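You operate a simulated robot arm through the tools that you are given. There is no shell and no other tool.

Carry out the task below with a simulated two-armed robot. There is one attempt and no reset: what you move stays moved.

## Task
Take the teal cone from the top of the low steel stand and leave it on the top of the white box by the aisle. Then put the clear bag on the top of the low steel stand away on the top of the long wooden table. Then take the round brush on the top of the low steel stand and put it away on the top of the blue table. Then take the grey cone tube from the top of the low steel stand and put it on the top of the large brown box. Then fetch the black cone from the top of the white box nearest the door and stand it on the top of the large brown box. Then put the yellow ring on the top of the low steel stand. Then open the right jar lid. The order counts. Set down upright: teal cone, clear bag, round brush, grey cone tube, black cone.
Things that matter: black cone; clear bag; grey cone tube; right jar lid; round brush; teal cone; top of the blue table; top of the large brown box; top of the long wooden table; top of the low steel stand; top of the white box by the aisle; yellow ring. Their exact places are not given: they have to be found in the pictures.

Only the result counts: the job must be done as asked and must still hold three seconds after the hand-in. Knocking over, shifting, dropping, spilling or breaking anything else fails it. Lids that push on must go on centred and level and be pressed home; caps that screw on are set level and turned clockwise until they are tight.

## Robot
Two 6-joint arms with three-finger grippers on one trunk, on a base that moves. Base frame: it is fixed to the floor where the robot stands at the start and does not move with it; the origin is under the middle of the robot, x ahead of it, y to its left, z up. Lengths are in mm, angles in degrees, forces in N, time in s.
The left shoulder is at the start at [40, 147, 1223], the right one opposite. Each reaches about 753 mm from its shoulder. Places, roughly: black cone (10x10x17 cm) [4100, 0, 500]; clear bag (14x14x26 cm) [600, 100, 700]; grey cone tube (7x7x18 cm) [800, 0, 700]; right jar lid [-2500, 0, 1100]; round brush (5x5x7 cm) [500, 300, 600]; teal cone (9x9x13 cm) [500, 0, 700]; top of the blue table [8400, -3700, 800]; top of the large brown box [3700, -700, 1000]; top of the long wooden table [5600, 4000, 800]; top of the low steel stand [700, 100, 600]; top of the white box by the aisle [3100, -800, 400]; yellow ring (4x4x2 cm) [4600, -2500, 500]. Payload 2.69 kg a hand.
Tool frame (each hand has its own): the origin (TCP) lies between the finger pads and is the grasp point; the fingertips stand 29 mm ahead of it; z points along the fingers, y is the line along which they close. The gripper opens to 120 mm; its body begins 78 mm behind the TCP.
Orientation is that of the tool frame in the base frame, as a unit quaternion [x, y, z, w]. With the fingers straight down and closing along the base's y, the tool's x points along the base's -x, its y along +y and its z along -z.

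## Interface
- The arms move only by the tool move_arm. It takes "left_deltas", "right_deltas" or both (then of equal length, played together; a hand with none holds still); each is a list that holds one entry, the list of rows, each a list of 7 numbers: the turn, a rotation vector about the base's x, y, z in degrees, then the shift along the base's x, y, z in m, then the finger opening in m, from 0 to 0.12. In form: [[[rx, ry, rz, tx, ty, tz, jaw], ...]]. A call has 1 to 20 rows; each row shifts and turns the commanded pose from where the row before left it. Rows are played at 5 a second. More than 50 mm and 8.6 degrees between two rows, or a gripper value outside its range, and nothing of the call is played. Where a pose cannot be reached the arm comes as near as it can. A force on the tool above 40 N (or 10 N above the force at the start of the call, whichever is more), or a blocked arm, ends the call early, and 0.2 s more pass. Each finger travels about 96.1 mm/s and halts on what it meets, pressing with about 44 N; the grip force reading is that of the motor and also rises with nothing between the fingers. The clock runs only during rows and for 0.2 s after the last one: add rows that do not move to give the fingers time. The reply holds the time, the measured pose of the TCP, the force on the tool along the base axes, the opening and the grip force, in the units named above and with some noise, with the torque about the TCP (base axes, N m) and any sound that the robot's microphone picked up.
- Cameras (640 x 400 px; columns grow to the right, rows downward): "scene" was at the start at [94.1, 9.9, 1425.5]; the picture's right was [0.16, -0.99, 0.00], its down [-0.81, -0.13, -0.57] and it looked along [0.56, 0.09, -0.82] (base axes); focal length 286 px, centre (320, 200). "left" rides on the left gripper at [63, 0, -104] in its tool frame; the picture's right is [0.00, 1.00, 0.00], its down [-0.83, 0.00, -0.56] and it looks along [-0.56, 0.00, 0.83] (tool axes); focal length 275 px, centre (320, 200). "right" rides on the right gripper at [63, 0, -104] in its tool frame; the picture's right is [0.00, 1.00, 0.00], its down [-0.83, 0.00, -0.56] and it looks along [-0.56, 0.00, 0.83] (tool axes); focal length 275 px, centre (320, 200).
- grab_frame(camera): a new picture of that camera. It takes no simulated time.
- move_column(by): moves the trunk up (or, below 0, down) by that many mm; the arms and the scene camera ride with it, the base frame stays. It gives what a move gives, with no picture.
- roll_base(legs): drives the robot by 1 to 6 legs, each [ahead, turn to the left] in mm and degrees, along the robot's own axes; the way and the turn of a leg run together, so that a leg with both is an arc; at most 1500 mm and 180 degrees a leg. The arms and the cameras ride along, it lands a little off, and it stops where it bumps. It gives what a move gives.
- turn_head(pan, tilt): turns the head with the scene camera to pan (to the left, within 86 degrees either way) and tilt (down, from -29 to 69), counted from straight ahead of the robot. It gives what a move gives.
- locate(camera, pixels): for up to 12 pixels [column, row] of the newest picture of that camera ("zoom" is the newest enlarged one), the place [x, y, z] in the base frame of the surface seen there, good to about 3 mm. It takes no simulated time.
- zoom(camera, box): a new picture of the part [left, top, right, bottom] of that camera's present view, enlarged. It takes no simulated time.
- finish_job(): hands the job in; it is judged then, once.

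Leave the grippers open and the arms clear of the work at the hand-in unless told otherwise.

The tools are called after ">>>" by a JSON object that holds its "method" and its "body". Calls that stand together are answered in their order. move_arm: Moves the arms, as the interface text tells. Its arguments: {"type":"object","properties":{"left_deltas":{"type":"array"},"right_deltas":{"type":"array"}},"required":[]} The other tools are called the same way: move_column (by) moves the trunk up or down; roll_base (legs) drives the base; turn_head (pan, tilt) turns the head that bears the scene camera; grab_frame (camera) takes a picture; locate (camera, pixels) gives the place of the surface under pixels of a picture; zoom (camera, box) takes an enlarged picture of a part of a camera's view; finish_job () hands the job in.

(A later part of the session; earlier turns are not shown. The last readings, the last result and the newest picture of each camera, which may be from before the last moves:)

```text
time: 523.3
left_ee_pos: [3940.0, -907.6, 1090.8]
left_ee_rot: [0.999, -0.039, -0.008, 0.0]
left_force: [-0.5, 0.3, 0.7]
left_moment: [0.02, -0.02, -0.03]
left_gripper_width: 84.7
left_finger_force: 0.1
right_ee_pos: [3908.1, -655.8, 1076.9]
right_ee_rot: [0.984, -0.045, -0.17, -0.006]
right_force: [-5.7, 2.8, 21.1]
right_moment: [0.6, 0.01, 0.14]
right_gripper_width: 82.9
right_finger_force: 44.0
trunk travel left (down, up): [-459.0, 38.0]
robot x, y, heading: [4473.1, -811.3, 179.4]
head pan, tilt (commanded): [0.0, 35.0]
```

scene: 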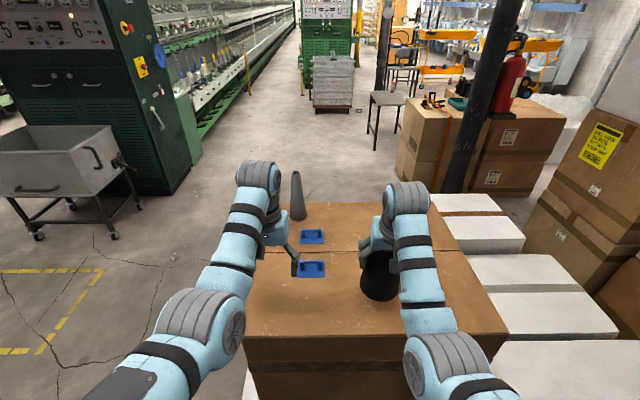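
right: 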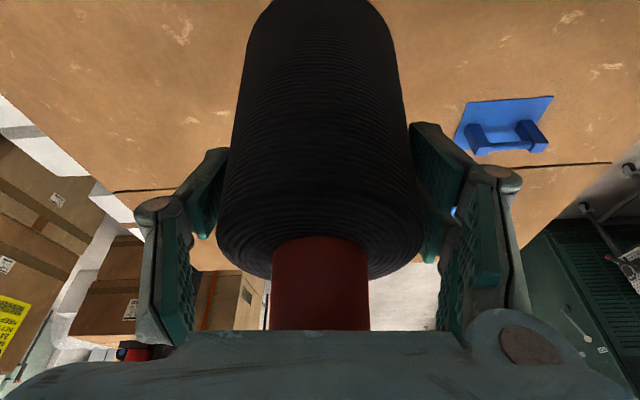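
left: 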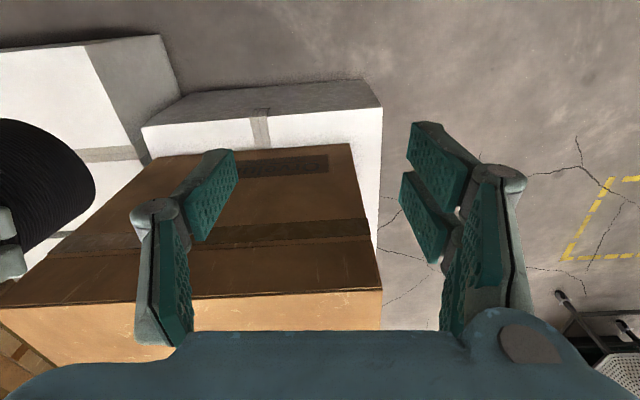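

Contact reads +21 N. I'll ease off 1.5 mm and open the fingers.

>>> {"method": "move_arm", "body": {"right_deltas": [[[0, 0, 0, 0, 0, 0.0015, 0.04], [0, 0, 0, 0, 0, 0, 0.085], [0, 0, 0, 0, 0, 0, 0.1], [0, 0, 0, 0, 0, 0, 0.12], [0, 0, 0, 0, 0, 0, 0.12], [0, 0, 0, 0, 0, 0, 0.12]]]}}

>>> {"method": "grab_frame", "body": {"camera": "right"}}

```text
time: 524.7
left_ee_pos: [3938.5, -906.9, 1089.8]
left_ee_rot: [0.999, -0.04, -0.006, -0.001]
left_force: [0.0, 0.6, -0.2]
left_moment: [0.0, -0.02, -0.03]
left_gripper_width: 85.1
left_finger_force: 0.1
right_ee_pos: [3908.5, -656.5, 1074.6]
right_ee_rot: [0.985, -0.046, -0.167, -0.006]
right_force: [-0.5, 0.2, -0.5]
right_moment: [0.01, 0.01, -0.01]
right_gripper_width: 120.1
right_finger_force: 0.1
trunk travel left (down, up): [-459.0, 38.0]
robot x, y, heading: [4471.4, -812.9, 179.0]
head pan, tilt (commanded): [0.0, 35.0]
```

```text
taken
```

right: 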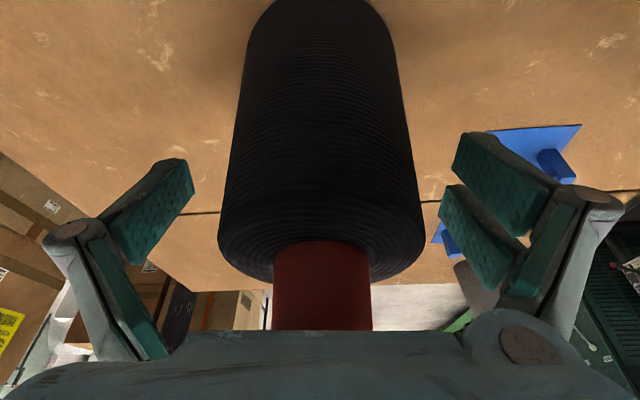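

The black cone stands free. I'll raise the trunk 36 mm and the arm another 25 mm, straight up.

>>> {"method": "move_column", "body": {"by": 36}}

>>> {"method": "move_arm", "body": {"right_deltas": [[[0, 0, 0, 0, 0, 0.012, 0.12], [0, 0, 0, 0, 0, 0.013, 0.12], [0, 0, 0, 0, 0, 0, 0.12]]]}}

>>> {"method": "grab_frame", "body": {"camera": "right"}}

```text
time: 525.5
left_ee_pos: [3937.2, -906.7, 1125.8]
left_ee_rot: [0.999, -0.04, -0.005, 0.0]
left_force: [0.1, 0.2, 0.1]
left_moment: [0.0, 0.01, -0.01]
left_gripper_width: 85.3
left_finger_force: 0.1
right_ee_pos: [3908.5, -654.9, 1110.8]
right_ee_rot: [0.985, -0.045, -0.166, -0.005]
right_force: [-0.3, -0.6, -0.2]
right_moment: [0.01, -0.01, 0.01]
right_gripper_width: 119.9
right_finger_force: 0.1
trunk travel left (down, up): [-495.0, 2.0]
robot x, y, heading: [4476.5, -809.8, 179.3]
head pan, tilt (commanded): [0.0, 35.0]
```

```text
time: 526.3
left_ee_pos: [3937.9, -908.0, 1124.8]
left_ee_rot: [0.999, -0.041, -0.006, 0.0]
left_force: [-0.5, 0.2, 0.4]
left_moment: [0.02, 0.0, -0.02]
left_gripper_width: 85.1
left_finger_force: 0.1
right_ee_pos: [3907.5, -654.9, 1134.8]
right_ee_rot: [0.985, -0.045, -0.167, -0.006]
right_force: [0.3, 0.5, -0.9]
right_moment: [0.03, -0.04, -0.03]
right_gripper_width: 120.1
right_finger_force: 0.0
trunk travel left (down, up): [-495.0, 2.0]
robot x, y, heading: [4475.4, -809.7, 179.4]
head pan, tilt (commanded): [0.0, 35.0]
```

```text
taken
```

right: 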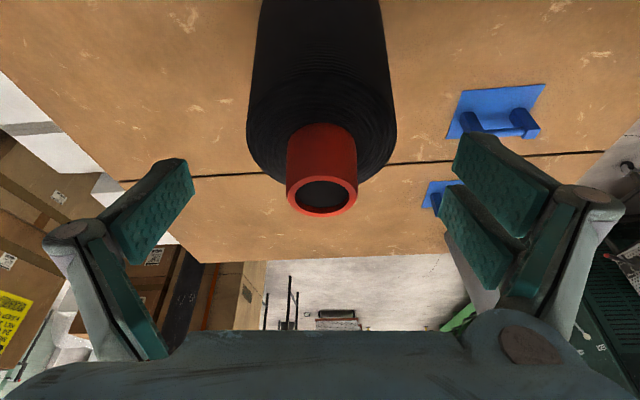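

The fingers are now at the level of the red tip. I'll lift 40 mm more to clear it fully before backing off.

>>> {"method": "move_arm", "body": {"right_deltas": [[[0, 0, 0, 0, 0, 0.013, 0.12], [0, 0, 0, 0, 0, 0.013, 0.12], [0, 0, 0, 0, 0, 0.014, 0.12], [0, 0, 0, 0, 0, 0, 0.12]]]}}

>>> {"method": "grab_frame", "body": {"camera": "right"}}

```text
time: 527.3
left_ee_pos: [3938.0, -906.9, 1124.6]
left_ee_rot: [0.999, -0.04, -0.006, 0.0]
left_force: [-0.7, -0.7, -0.1]
left_moment: [-0.02, 0.01, 0.0]
left_gripper_width: 85.2
left_finger_force: 0.1
right_ee_pos: [3907.1, -656.2, 1175.7]
right_ee_rot: [0.985, -0.045, -0.167, -0.006]
right_force: [0.0, -0.3, 0.3]
right_moment: [-0.01, -0.02, -0.03]
right_gripper_width: 120.2
right_finger_force: 0.0
trunk travel left (down, up): [-495.0, 2.0]
robot x, y, heading: [4472.9, -807.2, 179.0]
head pan, tilt (commanded): [0.0, 35.0]
```

```text
taken
```

right: 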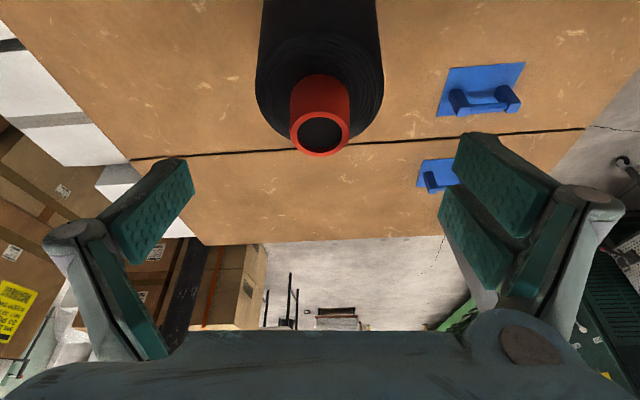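

The fingers are clear above the tip. I'll back off 400 mm and look at the result.

>>> {"method": "roll_base", "body": {"legs": [[-400, 0]]}}

>>> {"method": "grab_frame", "body": {"camera": "scene"}}

>>> {"method": "move_arm", "body": {"right_deltas": [[[0, 0, 0, 0.01, 0, -0.035, 0.12], [0, 0, 0, 0.01, 0, -0.035, 0.12], [0, 0, 0, 0.01, 0, -0.035, 0.12], [0, 0, 0, 0.01, 0, -0.035, 0.12], [-0.57, -6.2, 0, 0.005, 0, 0, 0.12], [-0.57, -6.2, 0, 0.005, 0, 0, 0.12], [-0.57, -6.2, 0, 0.005, 0, 0, 0.12], [0, 0, 0, 0, 0, 0, 0.12]]]}}

```text
time: 529.8
left_ee_pos: [4333.0, -912.9, 1125.1]
left_ee_rot: [0.999, -0.041, -0.005, 0.0]
left_force: [-0.3, -0.1, -0.3]
left_moment: [0.02, -0.05, -0.01]
left_gripper_width: 84.9
left_finger_force: 0.0
right_ee_pos: [4302.3, -661.5, 1173.9]
right_ee_rot: [0.985, -0.045, -0.167, -0.006]
right_force: [-0.8, -0.8, 0.7]
right_moment: [0.02, -0.04, 0.0]
right_gripper_width: 120.2
right_finger_force: 0.1
trunk travel left (down, up): [-495.0, 2.0]
robot x, y, heading: [4868.5, -816.5, 179.1]
head pan, tilt (commanded): [0.0, 35.0]
```

```text
taken
```

scene: 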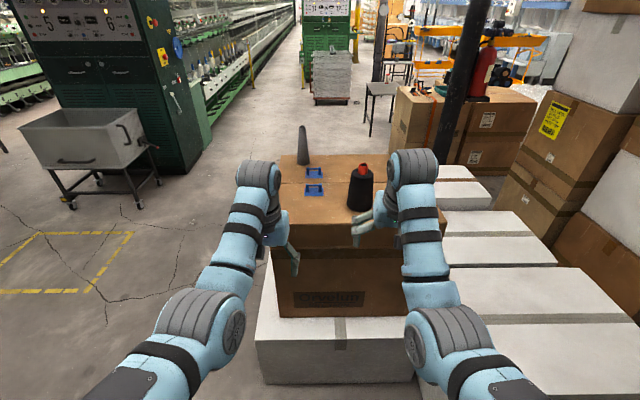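

```text
time: 531.6
left_ee_pos: [4335.7, -912.7, 1125.8]
left_ee_rot: [0.999, -0.041, -0.006, -0.001]
left_force: [-0.4, -0.3, -0.3]
left_moment: [-0.01, -0.03, 0.0]
left_gripper_width: 85.1
left_finger_force: 0.0
right_ee_pos: [4360.0, -659.8, 1035.1]
right_ee_rot: [0.999, -0.046, -0.005, 0.002]
right_force: [1.3, -0.2, 0.0]
right_moment: [0.01, -0.02, 0.02]
right_gripper_width: 119.9
right_finger_force: 0.0
trunk travel left (down, up): [-495.0, 2.0]
robot x, y, heading: [4874.3, -814.9, 179.1]
head pan, tilt (commanded): [0.0, 35.0]
```

The black cone and grey tube both stand on the brown box. The right hand is straight-down again. Next is the yellow ring: I'll turn left and drive to about (4717,−1970), facing the low box.

>>> {"method": "roll_base", "body": {"legs": [[0, 83.5], [1165, 0]]}}

```text
time: 541.1
left_ee_pos: [4733.8, -2524.2, 1125.2]
left_ee_rot: [0.778, 0.628, -0.006, 0.005]
left_force: [-0.2, 0.5, -0.2]
left_moment: [0.01, 0.01, 0.02]
left_gripper_width: 85.1
left_finger_force: 0.1
right_ee_pos: [4487.7, -2467.2, 1035.7]
right_ee_rot: [0.783, 0.622, -0.003, 0.004]
right_force: [0.6, -0.5, -0.1]
right_moment: [0.0, 0.01, 0.02]
right_gripper_width: 120.1
right_finger_force: 0.0
trunk travel left (down, up): [-495.0, 2.0]
robot x, y, heading: [4708.8, -1984.9, -98.5]
head pan, tilt (commanded): [0.0, 35.0]
```

>>> {"method": "roll_base", "body": {"legs": [[0, 8.5]]}}

>>> {"method": "turn_head", "body": {"pan": 0, "tilt": 50}}

>>> {"method": "grab_frame", "body": {"camera": "scene"}}

>>> {"method": "grab_frame", "body": {"camera": "right"}}

```text
time: 542.1
left_ee_pos: [4811.0, -2516.6, 1126.6]
left_ee_rot: [0.729, 0.684, -0.004, 0.004]
left_force: [-1.2, -0.2, 0.7]
left_moment: [0.0, -0.02, -0.03]
left_gripper_width: 85.2
left_finger_force: 0.0
right_ee_pos: [4558.5, -2494.8, 1033.5]
right_ee_rot: [0.734, 0.679, 0.0, 0.005]
right_force: [0.2, -0.1, -0.5]
right_moment: [-0.02, 0.0, -0.01]
right_gripper_width: 119.9
right_finger_force: 0.0
trunk travel left (down, up): [-495.0, 2.0]
robot x, y, heading: [4712.2, -1982.5, -90.1]
head pan, tilt (commanded): [0.0, 35.0]
```

```text
time: 542.9
left_ee_pos: [4814.0, -2516.2, 1124.4]
left_ee_rot: [0.73, 0.684, -0.005, 0.005]
left_force: [-0.6, -0.1, 0.3]
left_moment: [0.01, -0.02, 0.04]
left_gripper_width: 85.1
left_finger_force: 0.0
right_ee_pos: [4560.6, -2495.8, 1035.0]
right_ee_rot: [0.734, 0.679, -0.002, 0.004]
right_force: [0.2, 0.3, 0.5]
right_moment: [-0.01, 0.05, 0.01]
right_gripper_width: 119.9
right_finger_force: 0.1
trunk travel left (down, up): [-495.0, 2.0]
robot x, y, heading: [4711.2, -1979.6, -90.0]
head pan, tilt (commanded): [0.0, 50.0]
```

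```text
taken
```

scene: 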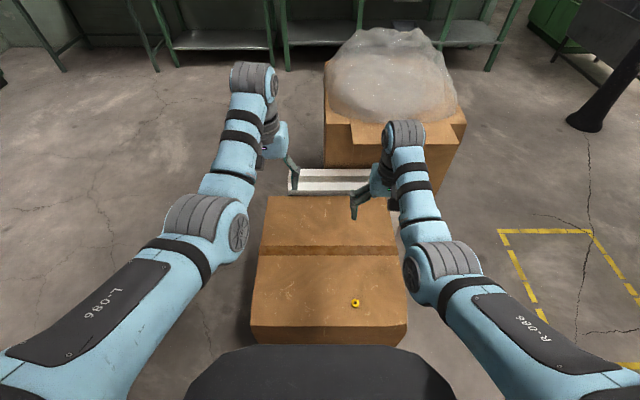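

```text
taken
```

right: 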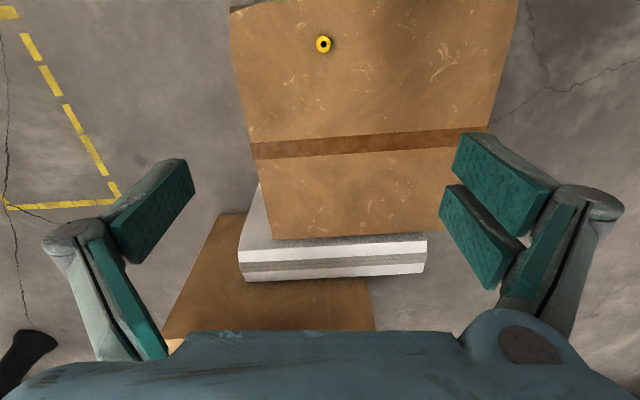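

The yellow ring shows at (323,44) in the right camera and (355,303) in the scene view. I'll locate it closely.

>>> {"method": "zoom", "body": {"camera": "right", "box": [293, 22, 353, 66]}}

>>> {"method": "locate", "body": {"camera": "zoom", "pixels": [[320, 150], [320, 275], [245, 210], [400, 210], [320, 205], [250, 330], [420, 330], [280, 170], [360, 170]]}}

>>> {"method": "locate", "body": {"camera": "scene", "pixels": [[355, 303], [330, 335], [260, 330], [400, 335], [355, 298], [355, 308]]}}

```text
9.09 times, centred on (323, 44) of right
```

zoom: 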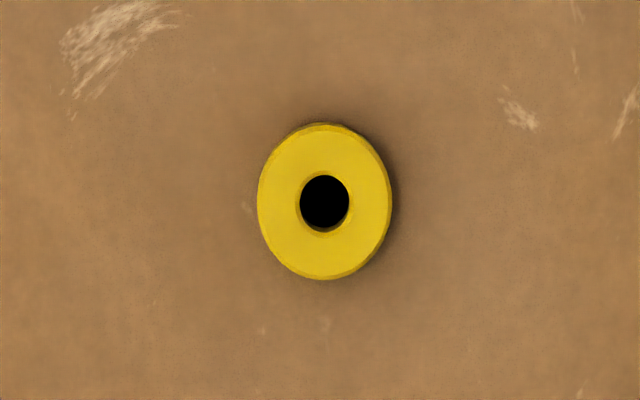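

```text
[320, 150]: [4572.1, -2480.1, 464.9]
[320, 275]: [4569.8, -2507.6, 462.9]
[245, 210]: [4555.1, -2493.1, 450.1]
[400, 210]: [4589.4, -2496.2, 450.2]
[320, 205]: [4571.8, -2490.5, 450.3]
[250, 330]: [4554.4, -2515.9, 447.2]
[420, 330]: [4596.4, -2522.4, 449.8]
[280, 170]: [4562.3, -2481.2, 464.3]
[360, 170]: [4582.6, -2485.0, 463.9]
```

```text
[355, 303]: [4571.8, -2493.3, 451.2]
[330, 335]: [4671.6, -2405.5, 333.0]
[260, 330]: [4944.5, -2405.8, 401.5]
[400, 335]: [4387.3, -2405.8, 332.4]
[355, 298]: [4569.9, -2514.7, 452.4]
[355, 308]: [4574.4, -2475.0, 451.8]
```

The ring's centre is (4571, −2493), its top at z≈464.5, on cardboard at z≈450. I'll centre the hand over it and lower the trunk in two steps.

>>> {"method": "move_arm", "body": {"right_deltas": [[[0, 0, 0, 0.011, 0.003, 0, 0.12], [0, 0, 0, 0, 0, 0, 0.12]]]}}

>>> {"method": "move_column", "body": {"by": -400}}

>>> {"method": "grab_frame", "body": {"camera": "right"}}

```text
time: 543.5
left_ee_pos: [4814.7, -2515.4, 1125.2]
left_ee_rot: [0.73, 0.683, -0.004, 0.004]
left_force: [0.5, -0.1, -0.8]
left_moment: [0.04, 0.0, -0.03]
left_gripper_width: 85.0
left_finger_force: 0.1
right_ee_pos: [4575.0, -2493.0, 1035.2]
right_ee_rot: [0.735, 0.679, -0.001, 0.003]
right_force: [-0.7, -0.7, 0.2]
right_moment: [0.01, 0.01, -0.07]
right_gripper_width: 119.9
right_finger_force: 0.0
trunk travel left (down, up): [-495.0, 2.0]
robot x, y, heading: [4712.3, -1982.3, -90.0]
head pan, tilt (commanded): [0.0, 50.0]
```

```text
time: 547.4
left_ee_pos: [4814.3, -2515.2, 725.1]
left_ee_rot: [0.73, 0.684, -0.005, 0.004]
left_force: [1.7, 0.3, 0.3]
left_moment: [0.02, 0.0, 0.0]
left_gripper_width: 85.0
left_finger_force: 0.1
right_ee_pos: [4573.9, -2492.4, 634.5]
right_ee_rot: [0.734, 0.679, -0.002, 0.005]
right_force: [0.0, 0.5, -0.5]
right_moment: [0.02, 0.01, 0.01]
right_gripper_width: 119.9
right_finger_force: 0.0
trunk travel left (down, up): [-95.0, 402.0]
robot x, y, heading: [4712.2, -1982.4, -90.0]
head pan, tilt (commanded): [0.0, 50.0]
```

```text
taken
```

right: 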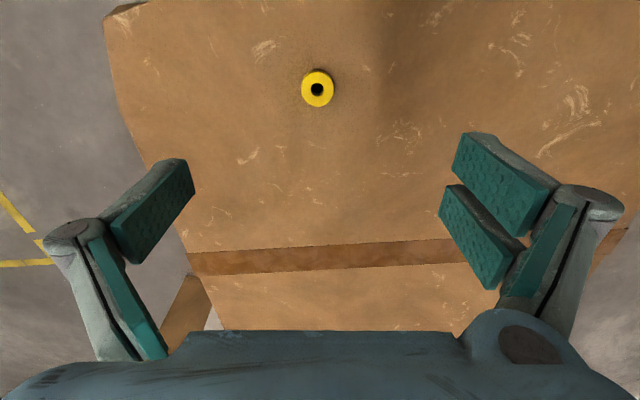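

I'll measure the ring again from this closer view.

>>> {"method": "zoom", "body": {"camera": "right", "box": [277, 60, 357, 116]}}

>>> {"method": "locate", "body": {"camera": "zoom", "pixels": [[320, 110], [320, 300], [210, 200], [435, 200], [250, 130], [390, 130], [250, 270], [390, 270]]}}

```text
7.14 times, centred on (317, 88) of right
```

zoom: 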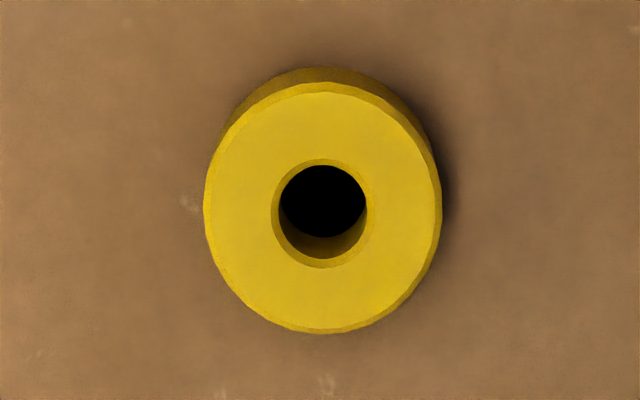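

```text
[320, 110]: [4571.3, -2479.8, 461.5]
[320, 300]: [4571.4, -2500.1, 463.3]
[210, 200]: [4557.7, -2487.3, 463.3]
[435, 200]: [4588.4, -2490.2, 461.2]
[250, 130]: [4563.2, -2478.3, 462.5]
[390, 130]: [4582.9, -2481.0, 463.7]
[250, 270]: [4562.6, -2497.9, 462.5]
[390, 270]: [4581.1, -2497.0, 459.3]
```

The ring's centre is (4572.5, −2490). I'll nudge onto it and lower the trunk another 90 mm.

>>> {"method": "move_arm", "body": {"right_deltas": [[[0, 0, 0, -0.0015, 0.0025, 0, 0.08], [0, 0, 0, 0, 0, 0, 0.08]]]}}

>>> {"method": "move_column", "body": {"by": -90}}

>>> {"method": "grab_frame", "body": {"camera": "right"}}

```text
time: 548.0
left_ee_pos: [4814.9, -2516.5, 726.1]
left_ee_rot: [0.73, 0.684, -0.005, 0.004]
left_force: [1.2, 0.1, -0.1]
left_moment: [0.01, 0.04, 0.01]
left_gripper_width: 85.0
left_finger_force: 0.0
right_ee_pos: [4572.4, -2491.1, 636.3]
right_ee_rot: [0.735, 0.679, -0.002, 0.005]
right_force: [0.4, -0.4, -0.2]
right_moment: [-0.01, 0.0, -0.03]
right_gripper_width: 79.9
right_finger_force: 0.1
trunk travel left (down, up): [-95.0, 402.0]
robot x, y, heading: [4708.6, -1984.5, -90.2]
head pan, tilt (commanded): [0.0, 50.0]
```

```text
time: 549.2
left_ee_pos: [4815.1, -2515.7, 635.9]
left_ee_rot: [0.729, 0.685, -0.005, 0.005]
left_force: [-0.6, 0.1, 0.8]
left_moment: [-0.01, 0.02, -0.02]
left_gripper_width: 84.9
left_finger_force: 0.1
right_ee_pos: [4572.8, -2491.6, 546.4]
right_ee_rot: [0.735, 0.679, -0.002, 0.004]
right_force: [-0.2, 0.1, 0.8]
right_moment: [-0.02, 0.01, 0.0]
right_gripper_width: 80.1
right_finger_force: 0.1
trunk travel left (down, up): [-5.0, 492.0]
robot x, y, heading: [4713.5, -1980.4, -89.9]
head pan, tilt (commanded): [0.0, 50.0]
```

```text
taken
```

right: 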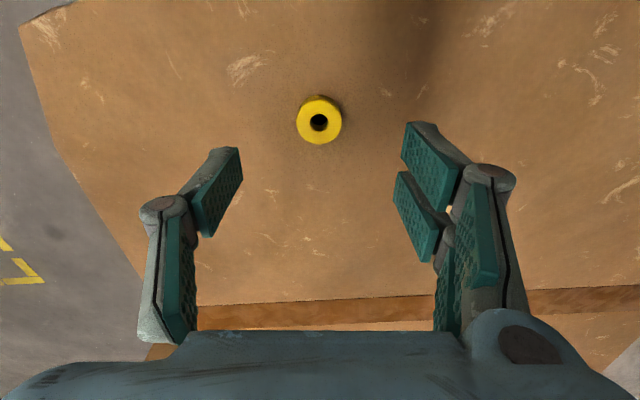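

The ring is centred. I'll descend 60 mm slowly with the fingers at 80 mm opening.

>>> {"method": "move_arm", "body": {"right_deltas": [[[0, 0, 0, 0, 0, -0.02, 0.08], [0, 0, 0, 0, 0, -0.02, 0.08], [0, 0, 0, 0, 0, -0.012, 0.07], [0, 0, 0, 0, 0, -0.006, 0.07], [0, 0, 0, 0, 0, -0.003, 0.07], [0, 0, 0, 0, 0, 0, 0.07]]]}}

>>> {"method": "grab_frame", "body": {"camera": "right"}}

```text
time: 550.6
left_ee_pos: [4815.1, -2515.2, 636.3]
left_ee_rot: [0.729, 0.684, -0.005, 0.005]
left_force: [-0.1, -1.2, 0.5]
left_moment: [-0.02, -0.03, 0.03]
left_gripper_width: 85.1
left_finger_force: 0.0
right_ee_pos: [4571.9, -2490.7, 485.3]
right_ee_rot: [0.734, 0.679, -0.003, 0.004]
right_force: [0.3, 0.2, -0.5]
right_moment: [0.01, -0.01, 0.01]
right_gripper_width: 70.2
right_finger_force: 0.1
trunk travel left (down, up): [-5.0, 492.0]
robot x, y, heading: [4711.5, -1983.1, -89.9]
head pan, tilt (commanded): [0.0, 50.0]
```

```text
taken
```

right: 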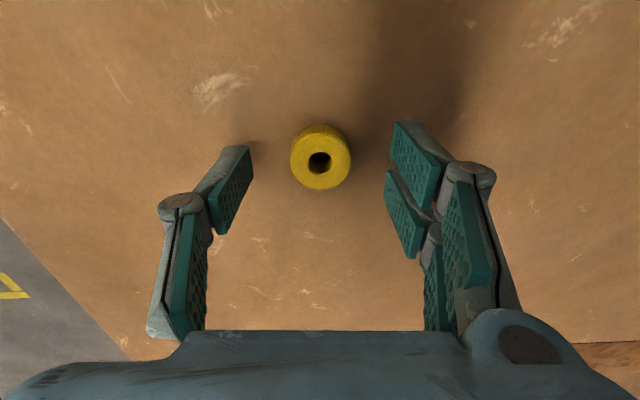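

The ring sits on the hand's axis. I'll go 2.5 mm lower and close gently.

>>> {"method": "move_arm", "body": {"right_deltas": [[[0, 0, 0, 0, 0, -0.0025, 0.07], [0, 0, 0, 0, 0, 0, 0.055], [0, 0, 0, 0, 0, 0, 0.04], [0, 0, 0, 0, 0, 0, 0.03], [0, 0, 0, 0, 0, 0, 0.02], [0, 0, 0, 0, 0, 0, 0.02], [0, 0, 0, 0, 0, 0, 0.02]]]}}

>>> {"method": "grab_frame", "body": {"camera": "right"}}

```text
time: 552.2
left_ee_pos: [4814.8, -2515.5, 637.1]
left_ee_rot: [0.729, 0.684, -0.004, 0.004]
left_force: [0.4, -0.2, -0.3]
left_moment: [0.0, -0.02, -0.02]
left_gripper_width: 84.9
left_finger_force: 0.0
right_ee_pos: [4572.3, -2491.6, 482.9]
right_ee_rot: [0.735, 0.679, -0.001, 0.005]
right_force: [0.4, 1.2, -0.3]
right_moment: [0.01, 0.0, 0.03]
right_gripper_width: 29.3
right_finger_force: 43.9
trunk travel left (down, up): [-5.0, 492.0]
robot x, y, heading: [4708.6, -1984.2, -89.7]
head pan, tilt (commanded): [0.0, 50.0]
```

```text
taken
```

right: 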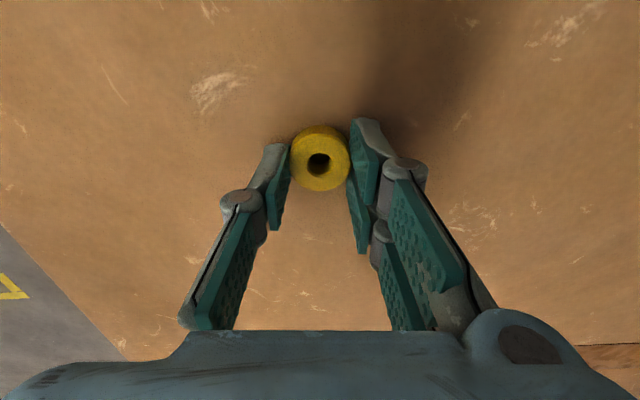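

The ring is gripped at about 29 mm. I'll lift 40 mm and check that it comes along.

>>> {"method": "move_column", "body": {"by": 40}}

>>> {"method": "grab_frame", "body": {"camera": "right"}}

```text
time: 553.0
left_ee_pos: [4813.8, -2516.7, 675.5]
left_ee_rot: [0.729, 0.684, -0.004, 0.004]
left_force: [-0.1, 0.1, -0.2]
left_moment: [0.03, 0.01, 0.0]
left_gripper_width: 85.0
left_finger_force: 0.0
right_ee_pos: [4571.5, -2491.0, 521.9]
right_ee_rot: [0.734, 0.679, -0.003, 0.005]
right_force: [0.1, 1.0, -0.4]
right_moment: [0.02, -0.03, 0.03]
right_gripper_width: 29.5
right_finger_force: 44.4
trunk travel left (down, up): [-45.0, 452.0]
robot x, y, heading: [4710.9, -1980.9, -90.1]
head pan, tilt (commanded): [0.0, 50.0]
```

```text
taken
```

right: 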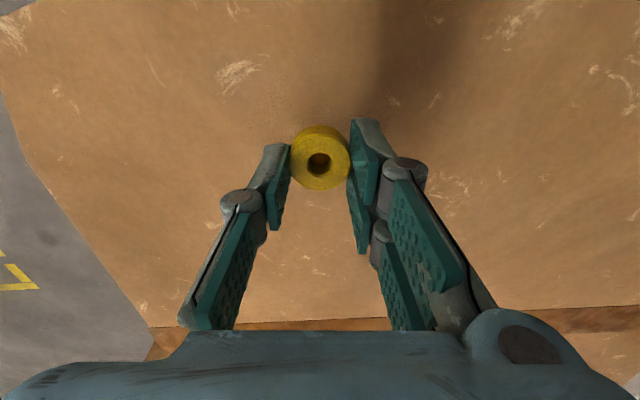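

The ring is held. I'll raise the trunk 350 mm, back away from the low box and turn to face along the lane back to the stand.

>>> {"method": "move_column", "body": {"by": 350}}

>>> {"method": "roll_base", "body": {"legs": [[-320, 0], [0, -90]]}}

>>> {"method": "grab_frame", "body": {"camera": "right"}}

```text
time: 556.5
left_ee_pos: [4814.1, -2515.4, 1026.7]
left_ee_rot: [0.73, 0.683, -0.004, 0.005]
left_force: [1.0, 1.5, 0.1]
left_moment: [-0.03, 0.0, -0.03]
left_gripper_width: 85.1
left_finger_force: 0.1
right_ee_pos: [4572.7, -2490.2, 872.8]
right_ee_rot: [0.734, 0.679, -0.001, 0.004]
right_force: [-0.6, -0.5, -1.0]
right_moment: [-0.01, 0.02, -0.03]
right_gripper_width: 29.3
right_finger_force: 44.0
trunk travel left (down, up): [-395.0, 102.0]
robot x, y, heading: [4708.6, -1982.2, -89.9]
head pan, tilt (commanded): [0.0, 50.0]
```

```text
time: 562.5
left_ee_pos: [4171.3, -1762.1, 1024.5]
left_ee_rot: [0.999, -0.039, -0.006, 0.0]
left_force: [0.2, -0.1, -0.2]
left_moment: [-0.01, 0.01, -0.06]
left_gripper_width: 85.1
left_finger_force: 0.0
right_ee_pos: [4199.7, -1519.0, 870.9]
right_ee_rot: [0.999, -0.045, -0.005, 0.001]
right_force: [0.3, 1.4, -0.2]
right_moment: [-0.01, 0.01, -0.01]
right_gripper_width: 29.3
right_finger_force: 44.1
trunk travel left (down, up): [-395.0, 102.0]
robot x, y, heading: [4708.4, -1661.7, 179.4]
head pan, tilt (commanded): [0.0, 50.0]
```

```text
taken
```

right: 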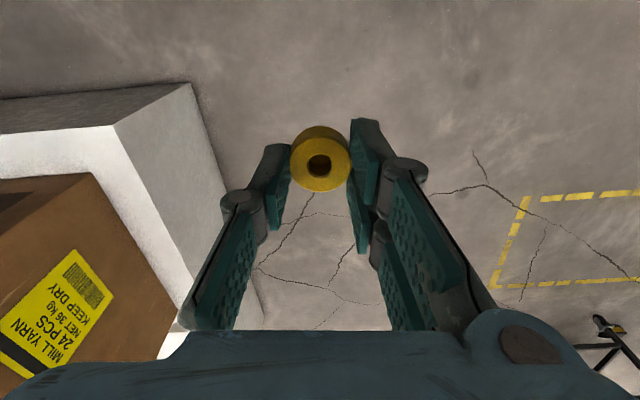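

The ring is still held at 29 mm. I'm heading 179° at (4708,−1662), and will drive 2760 mm back along the lane and turn toward the stand.

>>> {"method": "roll_base", "body": {"legs": [[0, 0.6], [1400, 0], [1360, 0], [0, -33]]}}

```text
time: 577.6
left_ee_pos: [1464.3, -1512.5, 1025.5]
left_ee_rot: [0.952, -0.306, -0.005, -0.003]
left_force: [0.2, 0.0, 0.7]
left_moment: [0.04, 0.01, 0.0]
left_gripper_width: 84.9
left_finger_force: 0.1
right_ee_pos: [1614.1, -1320.4, 871.9]
right_ee_rot: [0.95, -0.313, -0.004, 0.001]
right_force: [-0.5, 0.4, -1.3]
right_moment: [0.02, -0.03, -0.01]
right_gripper_width: 29.3
right_finger_force: 44.1
trunk travel left (down, up): [-395.0, 102.0]
robot x, y, heading: [1973.2, -1704.7, 148.4]
head pan, tilt (commanded): [0.0, 50.0]
```

I'm at (1973,−1705) heading 148°. I'll drive to beside the stand and face it.

>>> {"method": "roll_base", "body": {"legs": [[0, -1.1], [1000, 0], [580, 0], [0, -57.3]]}}

>>> {"method": "turn_head", "body": {"pan": 0, "tilt": 45}}

>>> {"method": "grab_frame", "body": {"camera": "scene"}}

```text
time: 588.6
left_ee_pos: [549.8, -308.3, 1025.5]
left_ee_rot: [-0.68, 0.733, 0.004, 0.006]
left_force: [-0.3, -0.3, -0.6]
left_moment: [0.05, 0.0, 0.0]
left_gripper_width: 84.9
left_finger_force: 0.1
right_ee_pos: [791.7, -334.8, 872.3]
right_ee_rot: [-0.675, 0.737, 0.004, 0.002]
right_force: [0.6, -0.4, -0.6]
right_moment: [-0.01, -0.01, -0.01]
right_gripper_width: 29.0
right_finger_force: 44.2
trunk travel left (down, up): [-395.0, 102.0]
robot x, y, heading: [648.9, -843.1, 89.6]
head pan, tilt (commanded): [0.0, 50.0]
```

```text
time: 589.3
left_ee_pos: [549.1, -306.9, 1026.2]
left_ee_rot: [-0.679, 0.734, 0.005, 0.006]
left_force: [0.2, 0.1, -0.1]
left_moment: [0.03, -0.01, -0.04]
left_gripper_width: 84.6
left_finger_force: 0.1
right_ee_pos: [792.9, -336.1, 873.6]
right_ee_rot: [-0.675, 0.738, 0.004, 0.002]
right_force: [-0.5, 0.6, -0.1]
right_moment: [0.03, -0.02, 0.0]
right_gripper_width: 28.7
right_finger_force: 43.8
trunk travel left (down, up): [-395.0, 102.0]
robot x, y, heading: [646.4, -841.7, 89.5]
head pan, tilt (commanded): [0.0, 45.0]
```

```text
taken
```

scene: 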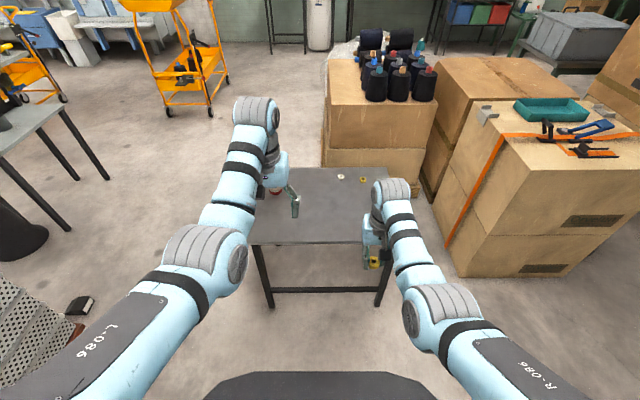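

The stand is clear on its near side. I'll roll ahead 360 mm so the ring is over about (790, 25).

>>> {"method": "roll_base", "body": {"legs": [[360, 0]]}}

>>> {"method": "move_column", "body": {"by": -225}}

>>> {"method": "grab_frame", "body": {"camera": "right"}}

```text
time: 591.6
left_ee_pos: [550.2, 51.0, 1027.2]
left_ee_rot: [-0.682, 0.731, 0.006, 0.005]
left_force: [-0.3, 1.1, -0.3]
left_moment: [0.0, 0.04, -0.01]
left_gripper_width: 84.8
left_finger_force: 0.0
right_ee_pos: [792.1, 24.9, 872.7]
right_ee_rot: [-0.677, 0.736, 0.004, 0.003]
right_force: [-0.3, -0.5, -0.1]
right_moment: [-0.01, -0.03, 0.03]
right_gripper_width: 28.9
right_finger_force: 43.5
trunk travel left (down, up): [-395.0, 102.0]
robot x, y, heading: [652.5, -481.7, 89.6]
head pan, tilt (commanded): [0.0, 45.0]
```

```text
time: 594.0
left_ee_pos: [549.3, 51.5, 801.8]
left_ee_rot: [-0.682, 0.732, 0.004, 0.005]
left_force: [0.3, -0.7, 0.3]
left_moment: [-0.01, 0.01, -0.03]
left_gripper_width: 85.0
left_finger_force: 0.0
right_ee_pos: [791.9, 27.2, 648.9]
right_ee_rot: [-0.677, 0.736, 0.004, 0.002]
right_force: [0.5, 0.3, 0.1]
right_moment: [-0.02, 0.0, 0.0]
right_gripper_width: 29.0
right_finger_force: 43.8
trunk travel left (down, up): [-170.0, 327.0]
robot x, y, heading: [652.0, -484.4, 89.5]
head pan, tilt (commanded): [0.0, 45.0]
```

```text
taken
```

right: 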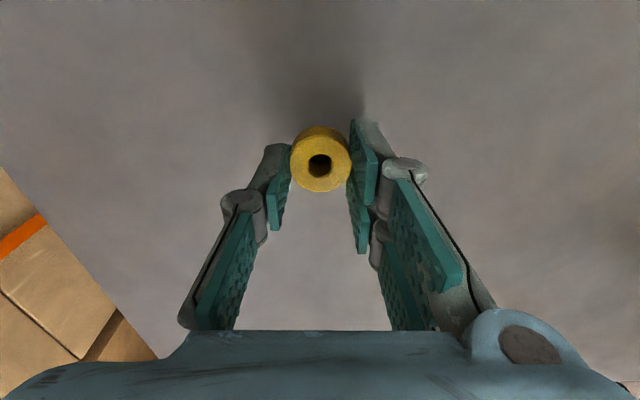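

The ring is about 14 mm above the stand. I'll lower to near contact in steps.

>>> {"method": "move_arm", "body": {"right_deltas": [[[0, 0, 0, 0, 0, -0.006, 0.02], [0, 0, 0, 0, 0, -0.004, 0.02], [0, 0, 0, 0, 0, -0.002, 0.02], [0, 0, 0, 0, 0, 0, 0.02]]]}}

>>> {"method": "move_arm", "body": {"right_deltas": [[[0, 0, 0, 0, 0, -0.001, 0.02], [0, 0, 0, 0, 0, -0.001, 0.02], [0, 0, 0, 0, 0, 0, 0.02]]]}}

```text
time: 595.0
left_ee_pos: [550.0, 52.0, 800.6]
left_ee_rot: [-0.682, 0.731, 0.004, 0.005]
left_force: [-1.1, -0.5, -0.2]
left_moment: [0.02, -0.04, 0.03]
left_gripper_width: 85.0
left_finger_force: 0.0
right_ee_pos: [792.7, 26.0, 635.6]
right_ee_rot: [-0.677, 0.736, 0.005, 0.002]
right_force: [0.8, -0.1, 0.1]
right_moment: [0.04, 0.01, 0.0]
right_gripper_width: 29.0
right_finger_force: 43.9
trunk travel left (down, up): [-170.0, 327.0]
robot x, y, heading: [651.8, -481.7, 89.7]
head pan, tilt (commanded): [0.0, 45.0]
```

```text
time: 595.8
left_ee_pos: [549.6, 52.5, 801.5]
left_ee_rot: [-0.682, 0.731, 0.005, 0.005]
left_force: [-0.6, 0.0, 0.4]
left_moment: [0.0, -0.01, -0.02]
left_gripper_width: 84.7
left_finger_force: 0.0
right_ee_pos: [791.4, 27.1, 634.5]
right_ee_rot: [-0.677, 0.736, 0.005, 0.002]
right_force: [-1.2, 0.0, -0.9]
right_moment: [0.01, -0.01, 0.05]
right_gripper_width: 28.9
right_finger_force: 43.8
trunk travel left (down, up): [-170.0, 327.0]
robot x, y, heading: [654.4, -483.1, 89.7]
head pan, tilt (commanded): [0.0, 45.0]
```

No contact yet at 634.5, so another millimetre or two.

>>> {"method": "move_arm", "body": {"right_deltas": [[[0, 0, 0, 0, 0, -0.001, 0.02], [0, 0, 0, 0, 0, -0.001, 0.02], [0, 0, 0, 0, 0, 0, 0.02]]]}}

```text
time: 596.6
left_ee_pos: [549.2, 51.0, 802.1]
left_ee_rot: [-0.682, 0.731, 0.004, 0.005]
left_force: [-0.1, 0.0, -0.2]
left_moment: [0.02, 0.01, 0.02]
left_gripper_width: 84.7
left_finger_force: 0.0
right_ee_pos: [792.6, 27.6, 632.9]
right_ee_rot: [-0.677, 0.736, 0.005, 0.002]
right_force: [0.1, -0.6, 9.8]
right_moment: [-0.08, -0.07, 0.0]
right_gripper_width: 28.9
right_finger_force: 43.7
trunk travel left (down, up): [-170.0, 327.0]
robot x, y, heading: [651.0, -483.2, 89.6]
head pan, tilt (commanded): [0.0, 45.0]
```

The force is +9.8 N, so the ring is on the stand. I'll open and then rise.

>>> {"method": "move_arm", "body": {"right_deltas": [[[0, 0, 0, 0, 0, 0, 0.04], [0, 0, 0, 0, 0, 0, 0.06], [0, 0, 0, 0, 0, 0, 0.08], [0, 0, 0, 0, 0, 0, 0.08], [0, 0, 0, 0, 0, 0.01, 0.08], [0, 0, 0, 0, 0, 0.02, 0.08], [0, 0, 0, 0, 0, 0.03, 0.08], [0, 0, 0, 0, 0, 0, 0.08]]]}}

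>>> {"method": "grab_frame", "body": {"camera": "right"}}

```text
time: 598.4
left_ee_pos: [549.3, 53.1, 801.5]
left_ee_rot: [-0.682, 0.731, 0.004, 0.004]
left_force: [0.8, -0.3, 0.1]
left_moment: [0.03, 0.04, -0.02]
left_gripper_width: 84.9
left_finger_force: 0.0
right_ee_pos: [793.6, 27.2, 692.0]
right_ee_rot: [-0.676, 0.737, 0.004, 0.002]
right_force: [-0.7, -0.9, 0.5]
right_moment: [0.0, -0.01, 0.0]
right_gripper_width: 80.1
right_finger_force: 0.0
trunk travel left (down, up): [-170.0, 327.0]
robot x, y, heading: [653.1, -481.8, 90.0]
head pan, tilt (commanded): [0.0, 45.0]
```

```text
taken
```

right: 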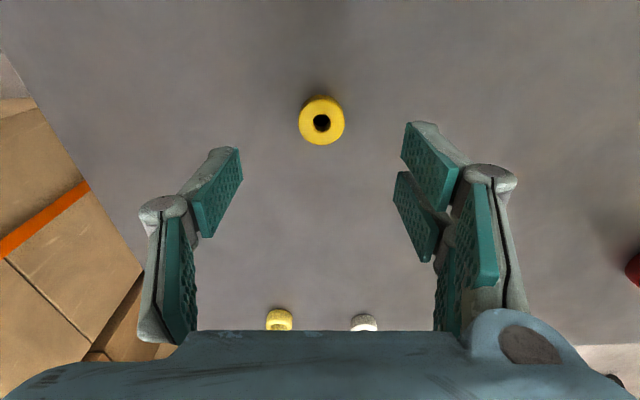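

The yellow ring sits on the stand at (321,121) in this view. Now for the jar lid near (−2500, 0, 1100). I'll raise the trunk, back off, and turn left to look that way.

>>> {"method": "move_column", "body": {"by": 250}}

>>> {"method": "roll_base", "body": {"legs": [[-450, 0], [0, 85]]}}

>>> {"method": "turn_head", "body": {"pan": 0, "tilt": 15}}

>>> {"method": "grab_frame", "body": {"camera": "scene"}}

```text
time: 601.0
left_ee_pos: [549.9, 53.7, 1052.0]
left_ee_rot: [-0.682, 0.731, 0.004, 0.005]
left_force: [-0.2, -0.6, 0.2]
left_moment: [0.0, 0.02, -0.01]
left_gripper_width: 85.0
left_finger_force: 0.0
right_ee_pos: [793.7, 27.0, 943.5]
right_ee_rot: [-0.677, 0.736, 0.004, 0.003]
right_force: [0.0, -0.8, -0.3]
right_moment: [-0.02, 0.02, -0.01]
right_gripper_width: 80.1
right_finger_force: 0.0
trunk travel left (down, up): [-420.0, 77.0]
robot x, y, heading: [649.7, -480.6, 89.6]
head pan, tilt (commanded): [0.0, 45.0]
```

```text
time: 607.3
left_ee_pos: [107.7, -984.5, 1050.5]
left_ee_rot: [0.997, -0.08, -0.006, 0.0]
left_force: [-0.6, -0.3, 0.5]
left_moment: [0.0, 0.0, 0.02]
left_gripper_width: 85.2
left_finger_force: 0.0
right_ee_pos: [156.1, -745.1, 941.4]
right_ee_rot: [0.996, -0.087, -0.005, 0.002]
right_force: [0.2, -0.8, -0.4]
right_moment: [-0.01, -0.02, 0.01]
right_gripper_width: 80.0
right_finger_force: 0.1
trunk travel left (down, up): [-420.0, 77.0]
robot x, y, heading: [650.0, -931.0, 174.6]
head pan, tilt (commanded): [0.0, 45.0]
```

```text
time: 608.2
left_ee_pos: [108.0, -985.6, 1051.6]
left_ee_rot: [0.997, -0.08, -0.007, -0.001]
left_force: [0.2, -0.9, 0.8]
left_moment: [-0.01, 0.01, 0.01]
left_gripper_width: 84.9
left_finger_force: 0.0
right_ee_pos: [156.1, -745.4, 941.2]
right_ee_rot: [0.996, -0.088, -0.005, 0.001]
right_force: [0.7, 0.6, 0.1]
right_moment: [0.02, 0.03, 0.0]
right_gripper_width: 80.0
right_finger_force: 0.0
trunk travel left (down, up): [-420.0, 77.0]
robot x, y, heading: [649.5, -930.8, 174.4]
head pan, tilt (commanded): [0.0, 15.0]
```

```text
taken
```

scene: 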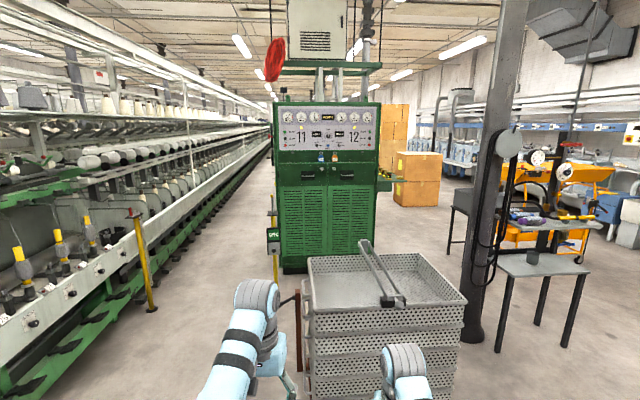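

The green cabinet ahead has two small jars on its front at about (327,157) and a side shelf at (385,178). I'll zoom in there.

>>> {"method": "zoom", "body": {"camera": "scene", "box": [270, 90, 410, 200]}}

>>> {"method": "locate", "body": {"camera": "zoom", "pixels": [[228, 245], [288, 245], [230, 225], [290, 225], [545, 310], [560, 300], [480, 320], [100, 320], [260, 310]]}}

```text
3.64 times, centred on (340, 145) of scene
```

zoom: 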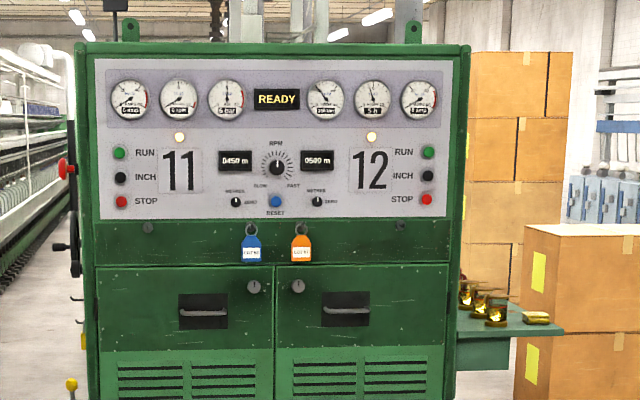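

```text
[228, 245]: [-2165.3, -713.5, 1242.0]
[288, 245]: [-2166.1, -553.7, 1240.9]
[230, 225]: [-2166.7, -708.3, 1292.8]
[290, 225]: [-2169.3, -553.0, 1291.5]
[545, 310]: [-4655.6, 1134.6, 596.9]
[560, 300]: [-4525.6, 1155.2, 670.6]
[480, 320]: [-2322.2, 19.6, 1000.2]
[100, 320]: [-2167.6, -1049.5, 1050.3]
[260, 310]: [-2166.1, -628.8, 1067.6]
```

The things on the cabinet front are tags. The side shelf at about (−2400, 20, 1000) holds small brass-lidded jars, so I'll zoom in closer.

>>> {"method": "zoom", "body": {"camera": "scene", "box": [360, 140, 410, 190]}}

>>> {"method": "locate", "body": {"camera": "zoom", "pixels": [[130, 190], [190, 230], [260, 260], [320, 270], [200, 300], [400, 310], [130, 150], [190, 190], [260, 220]]}}

```text
8.00 times, centred on (385, 165) of scene
```

zoom: 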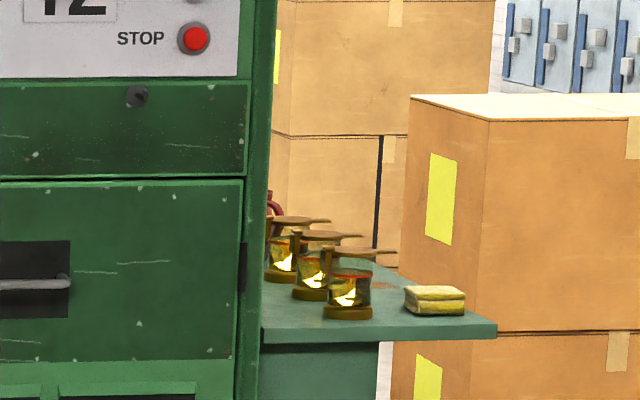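

```text
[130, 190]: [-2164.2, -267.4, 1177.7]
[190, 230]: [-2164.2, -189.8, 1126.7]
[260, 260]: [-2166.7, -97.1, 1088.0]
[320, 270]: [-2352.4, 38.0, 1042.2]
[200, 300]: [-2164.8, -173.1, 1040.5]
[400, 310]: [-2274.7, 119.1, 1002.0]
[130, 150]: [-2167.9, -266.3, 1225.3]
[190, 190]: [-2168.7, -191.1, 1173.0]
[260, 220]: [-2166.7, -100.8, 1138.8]
```

Three brass-lidded jars stand in a row on the side shelf, beside the cabinet's right side. I need to reach the shelf's open side, so I'll locate the obstacles along the way.

>>> {"method": "grab_frame", "body": {"camera": "scene"}}

>>> {"method": "locate", "body": {"camera": "scene", "pixels": [[150, 312], [110, 345], [472, 335], [498, 350], [567, 346], [452, 253], [430, 230], [440, 290], [465, 300], [310, 260], [280, 272], [385, 182]]}}

>>> {"method": "locate", "body": {"camera": "scene", "pixels": [[440, 205], [395, 205], [250, 280], [60, 395], [275, 280], [500, 260], [590, 270], [420, 260], [400, 240], [455, 260]]}}

```text
taken
```

scene: 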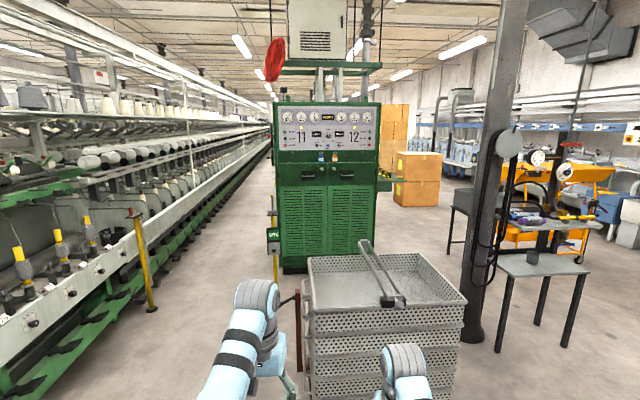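

```text
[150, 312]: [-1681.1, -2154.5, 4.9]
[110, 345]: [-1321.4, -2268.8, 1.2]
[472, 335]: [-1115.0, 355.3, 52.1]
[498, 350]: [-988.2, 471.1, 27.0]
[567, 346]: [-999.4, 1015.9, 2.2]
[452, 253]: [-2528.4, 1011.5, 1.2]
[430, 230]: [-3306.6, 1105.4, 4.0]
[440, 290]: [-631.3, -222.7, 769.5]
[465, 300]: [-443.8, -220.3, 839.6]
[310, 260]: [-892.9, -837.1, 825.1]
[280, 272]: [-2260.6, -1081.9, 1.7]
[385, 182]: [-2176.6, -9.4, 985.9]
```

```text
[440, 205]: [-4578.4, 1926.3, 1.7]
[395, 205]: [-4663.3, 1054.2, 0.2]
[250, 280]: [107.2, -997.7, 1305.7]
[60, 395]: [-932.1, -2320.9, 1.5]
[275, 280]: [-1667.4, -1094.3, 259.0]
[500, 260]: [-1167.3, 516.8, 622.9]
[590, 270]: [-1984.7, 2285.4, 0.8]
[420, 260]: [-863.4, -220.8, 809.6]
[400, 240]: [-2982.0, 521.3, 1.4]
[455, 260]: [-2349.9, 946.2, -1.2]
```

The passage by the cabinet has several obstacles, so I'll zoom in on the pillar, tables and the post near the cabinet.

>>> {"method": "zoom", "body": {"camera": "scene", "box": [420, 120, 640, 360]}}

>>> {"method": "zoom", "body": {"camera": "scene", "box": [230, 180, 330, 400]}}

```text
1.67 times, centred on (530, 240) of scene
```

zoom: 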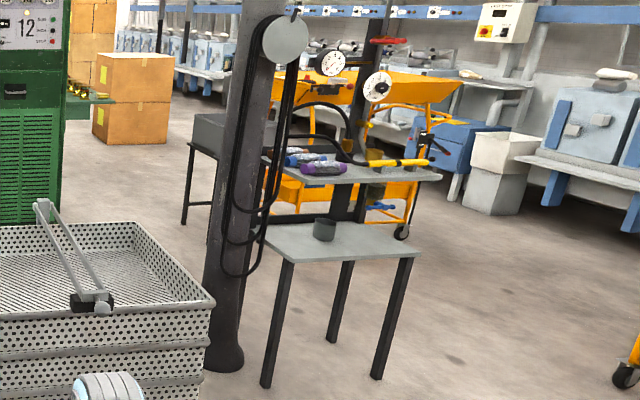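

```text
1.82 times, centred on (280, 290) of scene
```

zoom: 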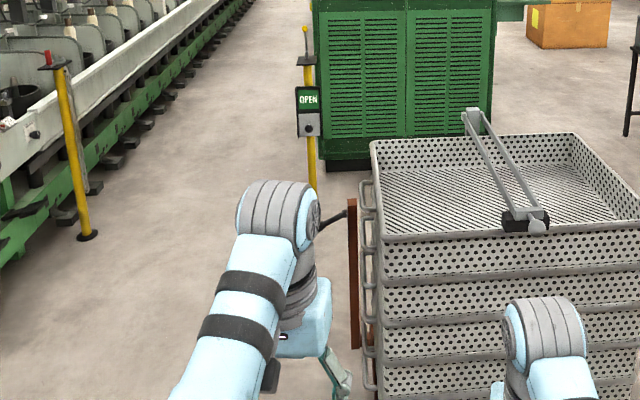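

There's a narrow gate with yellow posts near the cabinet and a dark bench beyond the pillar, so I'll go step by step. First leg: to about (−700,−1480), well clear of the crate.

>>> {"method": "roll_base", "body": {"legs": [[0, 27.7], [1457, 0]]}}

```text
time: 616.9
left_ee_pos: [-1166.4, -1789.1, 1052.5]
left_ee_rot: [0.987, 0.16, -0.007, 0.001]
left_force: [-0.5, -0.2, -0.3]
left_moment: [0.0, -0.02, -0.04]
left_gripper_width: 84.8
left_finger_force: 0.1
right_ee_pos: [-1235.1, -1554.9, 941.5]
right_ee_rot: [0.988, 0.153, -0.005, 0.002]
right_force: [-0.2, 0.4, -0.3]
right_moment: [0.03, 0.03, 0.01]
right_gripper_width: 80.3
right_finger_force: 0.0
trunk travel left (down, up): [-420.0, 77.0]
robot x, y, heading: [-711.9, -1494.0, -157.9]
head pan, tilt (commanded): [0.0, 15.0]
```

I'm at (−712,−1494). I'll turn right to 138° and look at the gap ahead.

>>> {"method": "roll_base", "body": {"legs": [[0, -64]]}}

>>> {"method": "turn_head", "body": {"pan": 0, "tilt": 25}}

>>> {"method": "grab_frame", "body": {"camera": "scene"}}

```text
time: 620.1
left_ee_pos: [-1181.0, -1216.7, 1051.3]
left_ee_rot: [0.924, -0.383, -0.007, -0.003]
left_force: [-0.2, -0.2, -0.7]
left_moment: [0.03, 0.0, -0.01]
left_gripper_width: 85.1
left_finger_force: 0.1
right_ee_pos: [-1003.6, -1050.8, 942.7]
right_ee_rot: [0.921, -0.39, -0.005, 0.0]
right_force: [-0.6, -0.2, 0.0]
right_moment: [0.0, 0.02, -0.02]
right_gripper_width: 80.0
right_finger_force: 0.0
trunk travel left (down, up): [-420.0, 77.0]
robot x, y, heading: [-712.4, -1489.5, 138.7]
head pan, tilt (commanded): [0.0, 15.0]
```

```text
time: 620.8
left_ee_pos: [-1181.8, -1217.7, 1051.3]
left_ee_rot: [0.924, -0.384, -0.006, -0.002]
left_force: [0.0, 0.1, 0.0]
left_moment: [-0.03, 0.0, -0.01]
left_gripper_width: 85.1
left_finger_force: 0.1
right_ee_pos: [-1001.5, -1050.6, 941.5]
right_ee_rot: [0.921, -0.389, -0.004, -0.001]
right_force: [-0.2, -0.3, -0.4]
right_moment: [-0.03, 0.03, 0.02]
right_gripper_width: 80.1
right_finger_force: 0.0
trunk travel left (down, up): [-420.0, 77.0]
robot x, y, heading: [-710.1, -1489.7, 138.8]
head pan, tilt (commanded): [0.0, 25.0]
```

```text
taken
```

scene: 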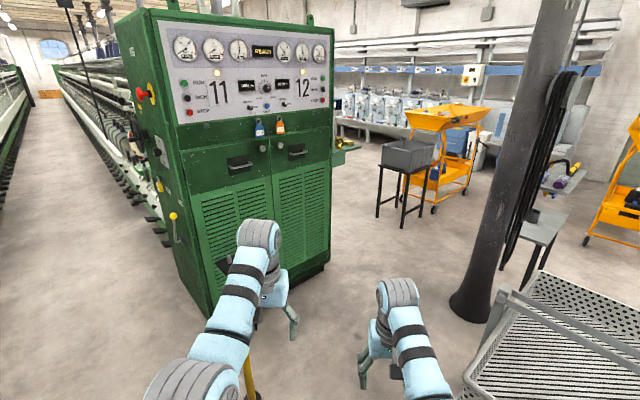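

Now I see the open floor between the cabinet and the pillar, and a grey tub on a dark stand at (405,170). I'll locate these and the yellow post's foot at about (250,390).

>>> {"method": "locate", "body": {"camera": "scene", "pixels": [[252, 395], [247, 370], [379, 215], [404, 236], [431, 206], [330, 260], [325, 270], [465, 310], [490, 300], [345, 152], [410, 150], [433, 210]]}}

>>> {"method": "zoom", "body": {"camera": "scene", "box": [310, 120, 390, 180]}}

```text
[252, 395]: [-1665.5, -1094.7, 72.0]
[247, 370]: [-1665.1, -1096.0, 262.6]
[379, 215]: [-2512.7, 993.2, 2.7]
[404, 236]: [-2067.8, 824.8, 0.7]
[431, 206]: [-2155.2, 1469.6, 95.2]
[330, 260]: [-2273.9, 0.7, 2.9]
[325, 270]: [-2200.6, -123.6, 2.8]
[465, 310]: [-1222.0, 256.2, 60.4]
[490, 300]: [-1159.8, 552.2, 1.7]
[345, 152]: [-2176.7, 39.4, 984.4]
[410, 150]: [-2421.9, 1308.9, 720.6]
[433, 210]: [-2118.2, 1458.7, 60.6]
```

```text
6.67 times, centred on (350, 150) of scene
```

zoom: 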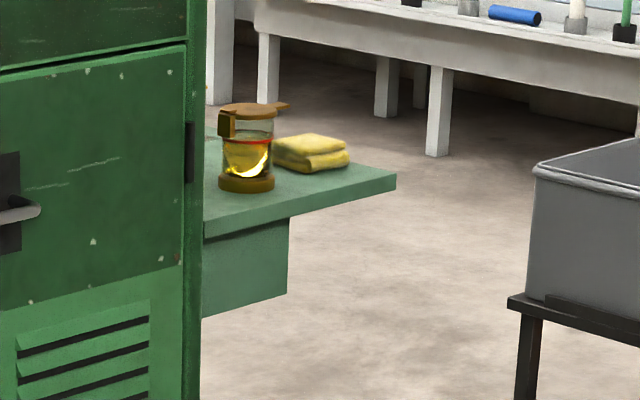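

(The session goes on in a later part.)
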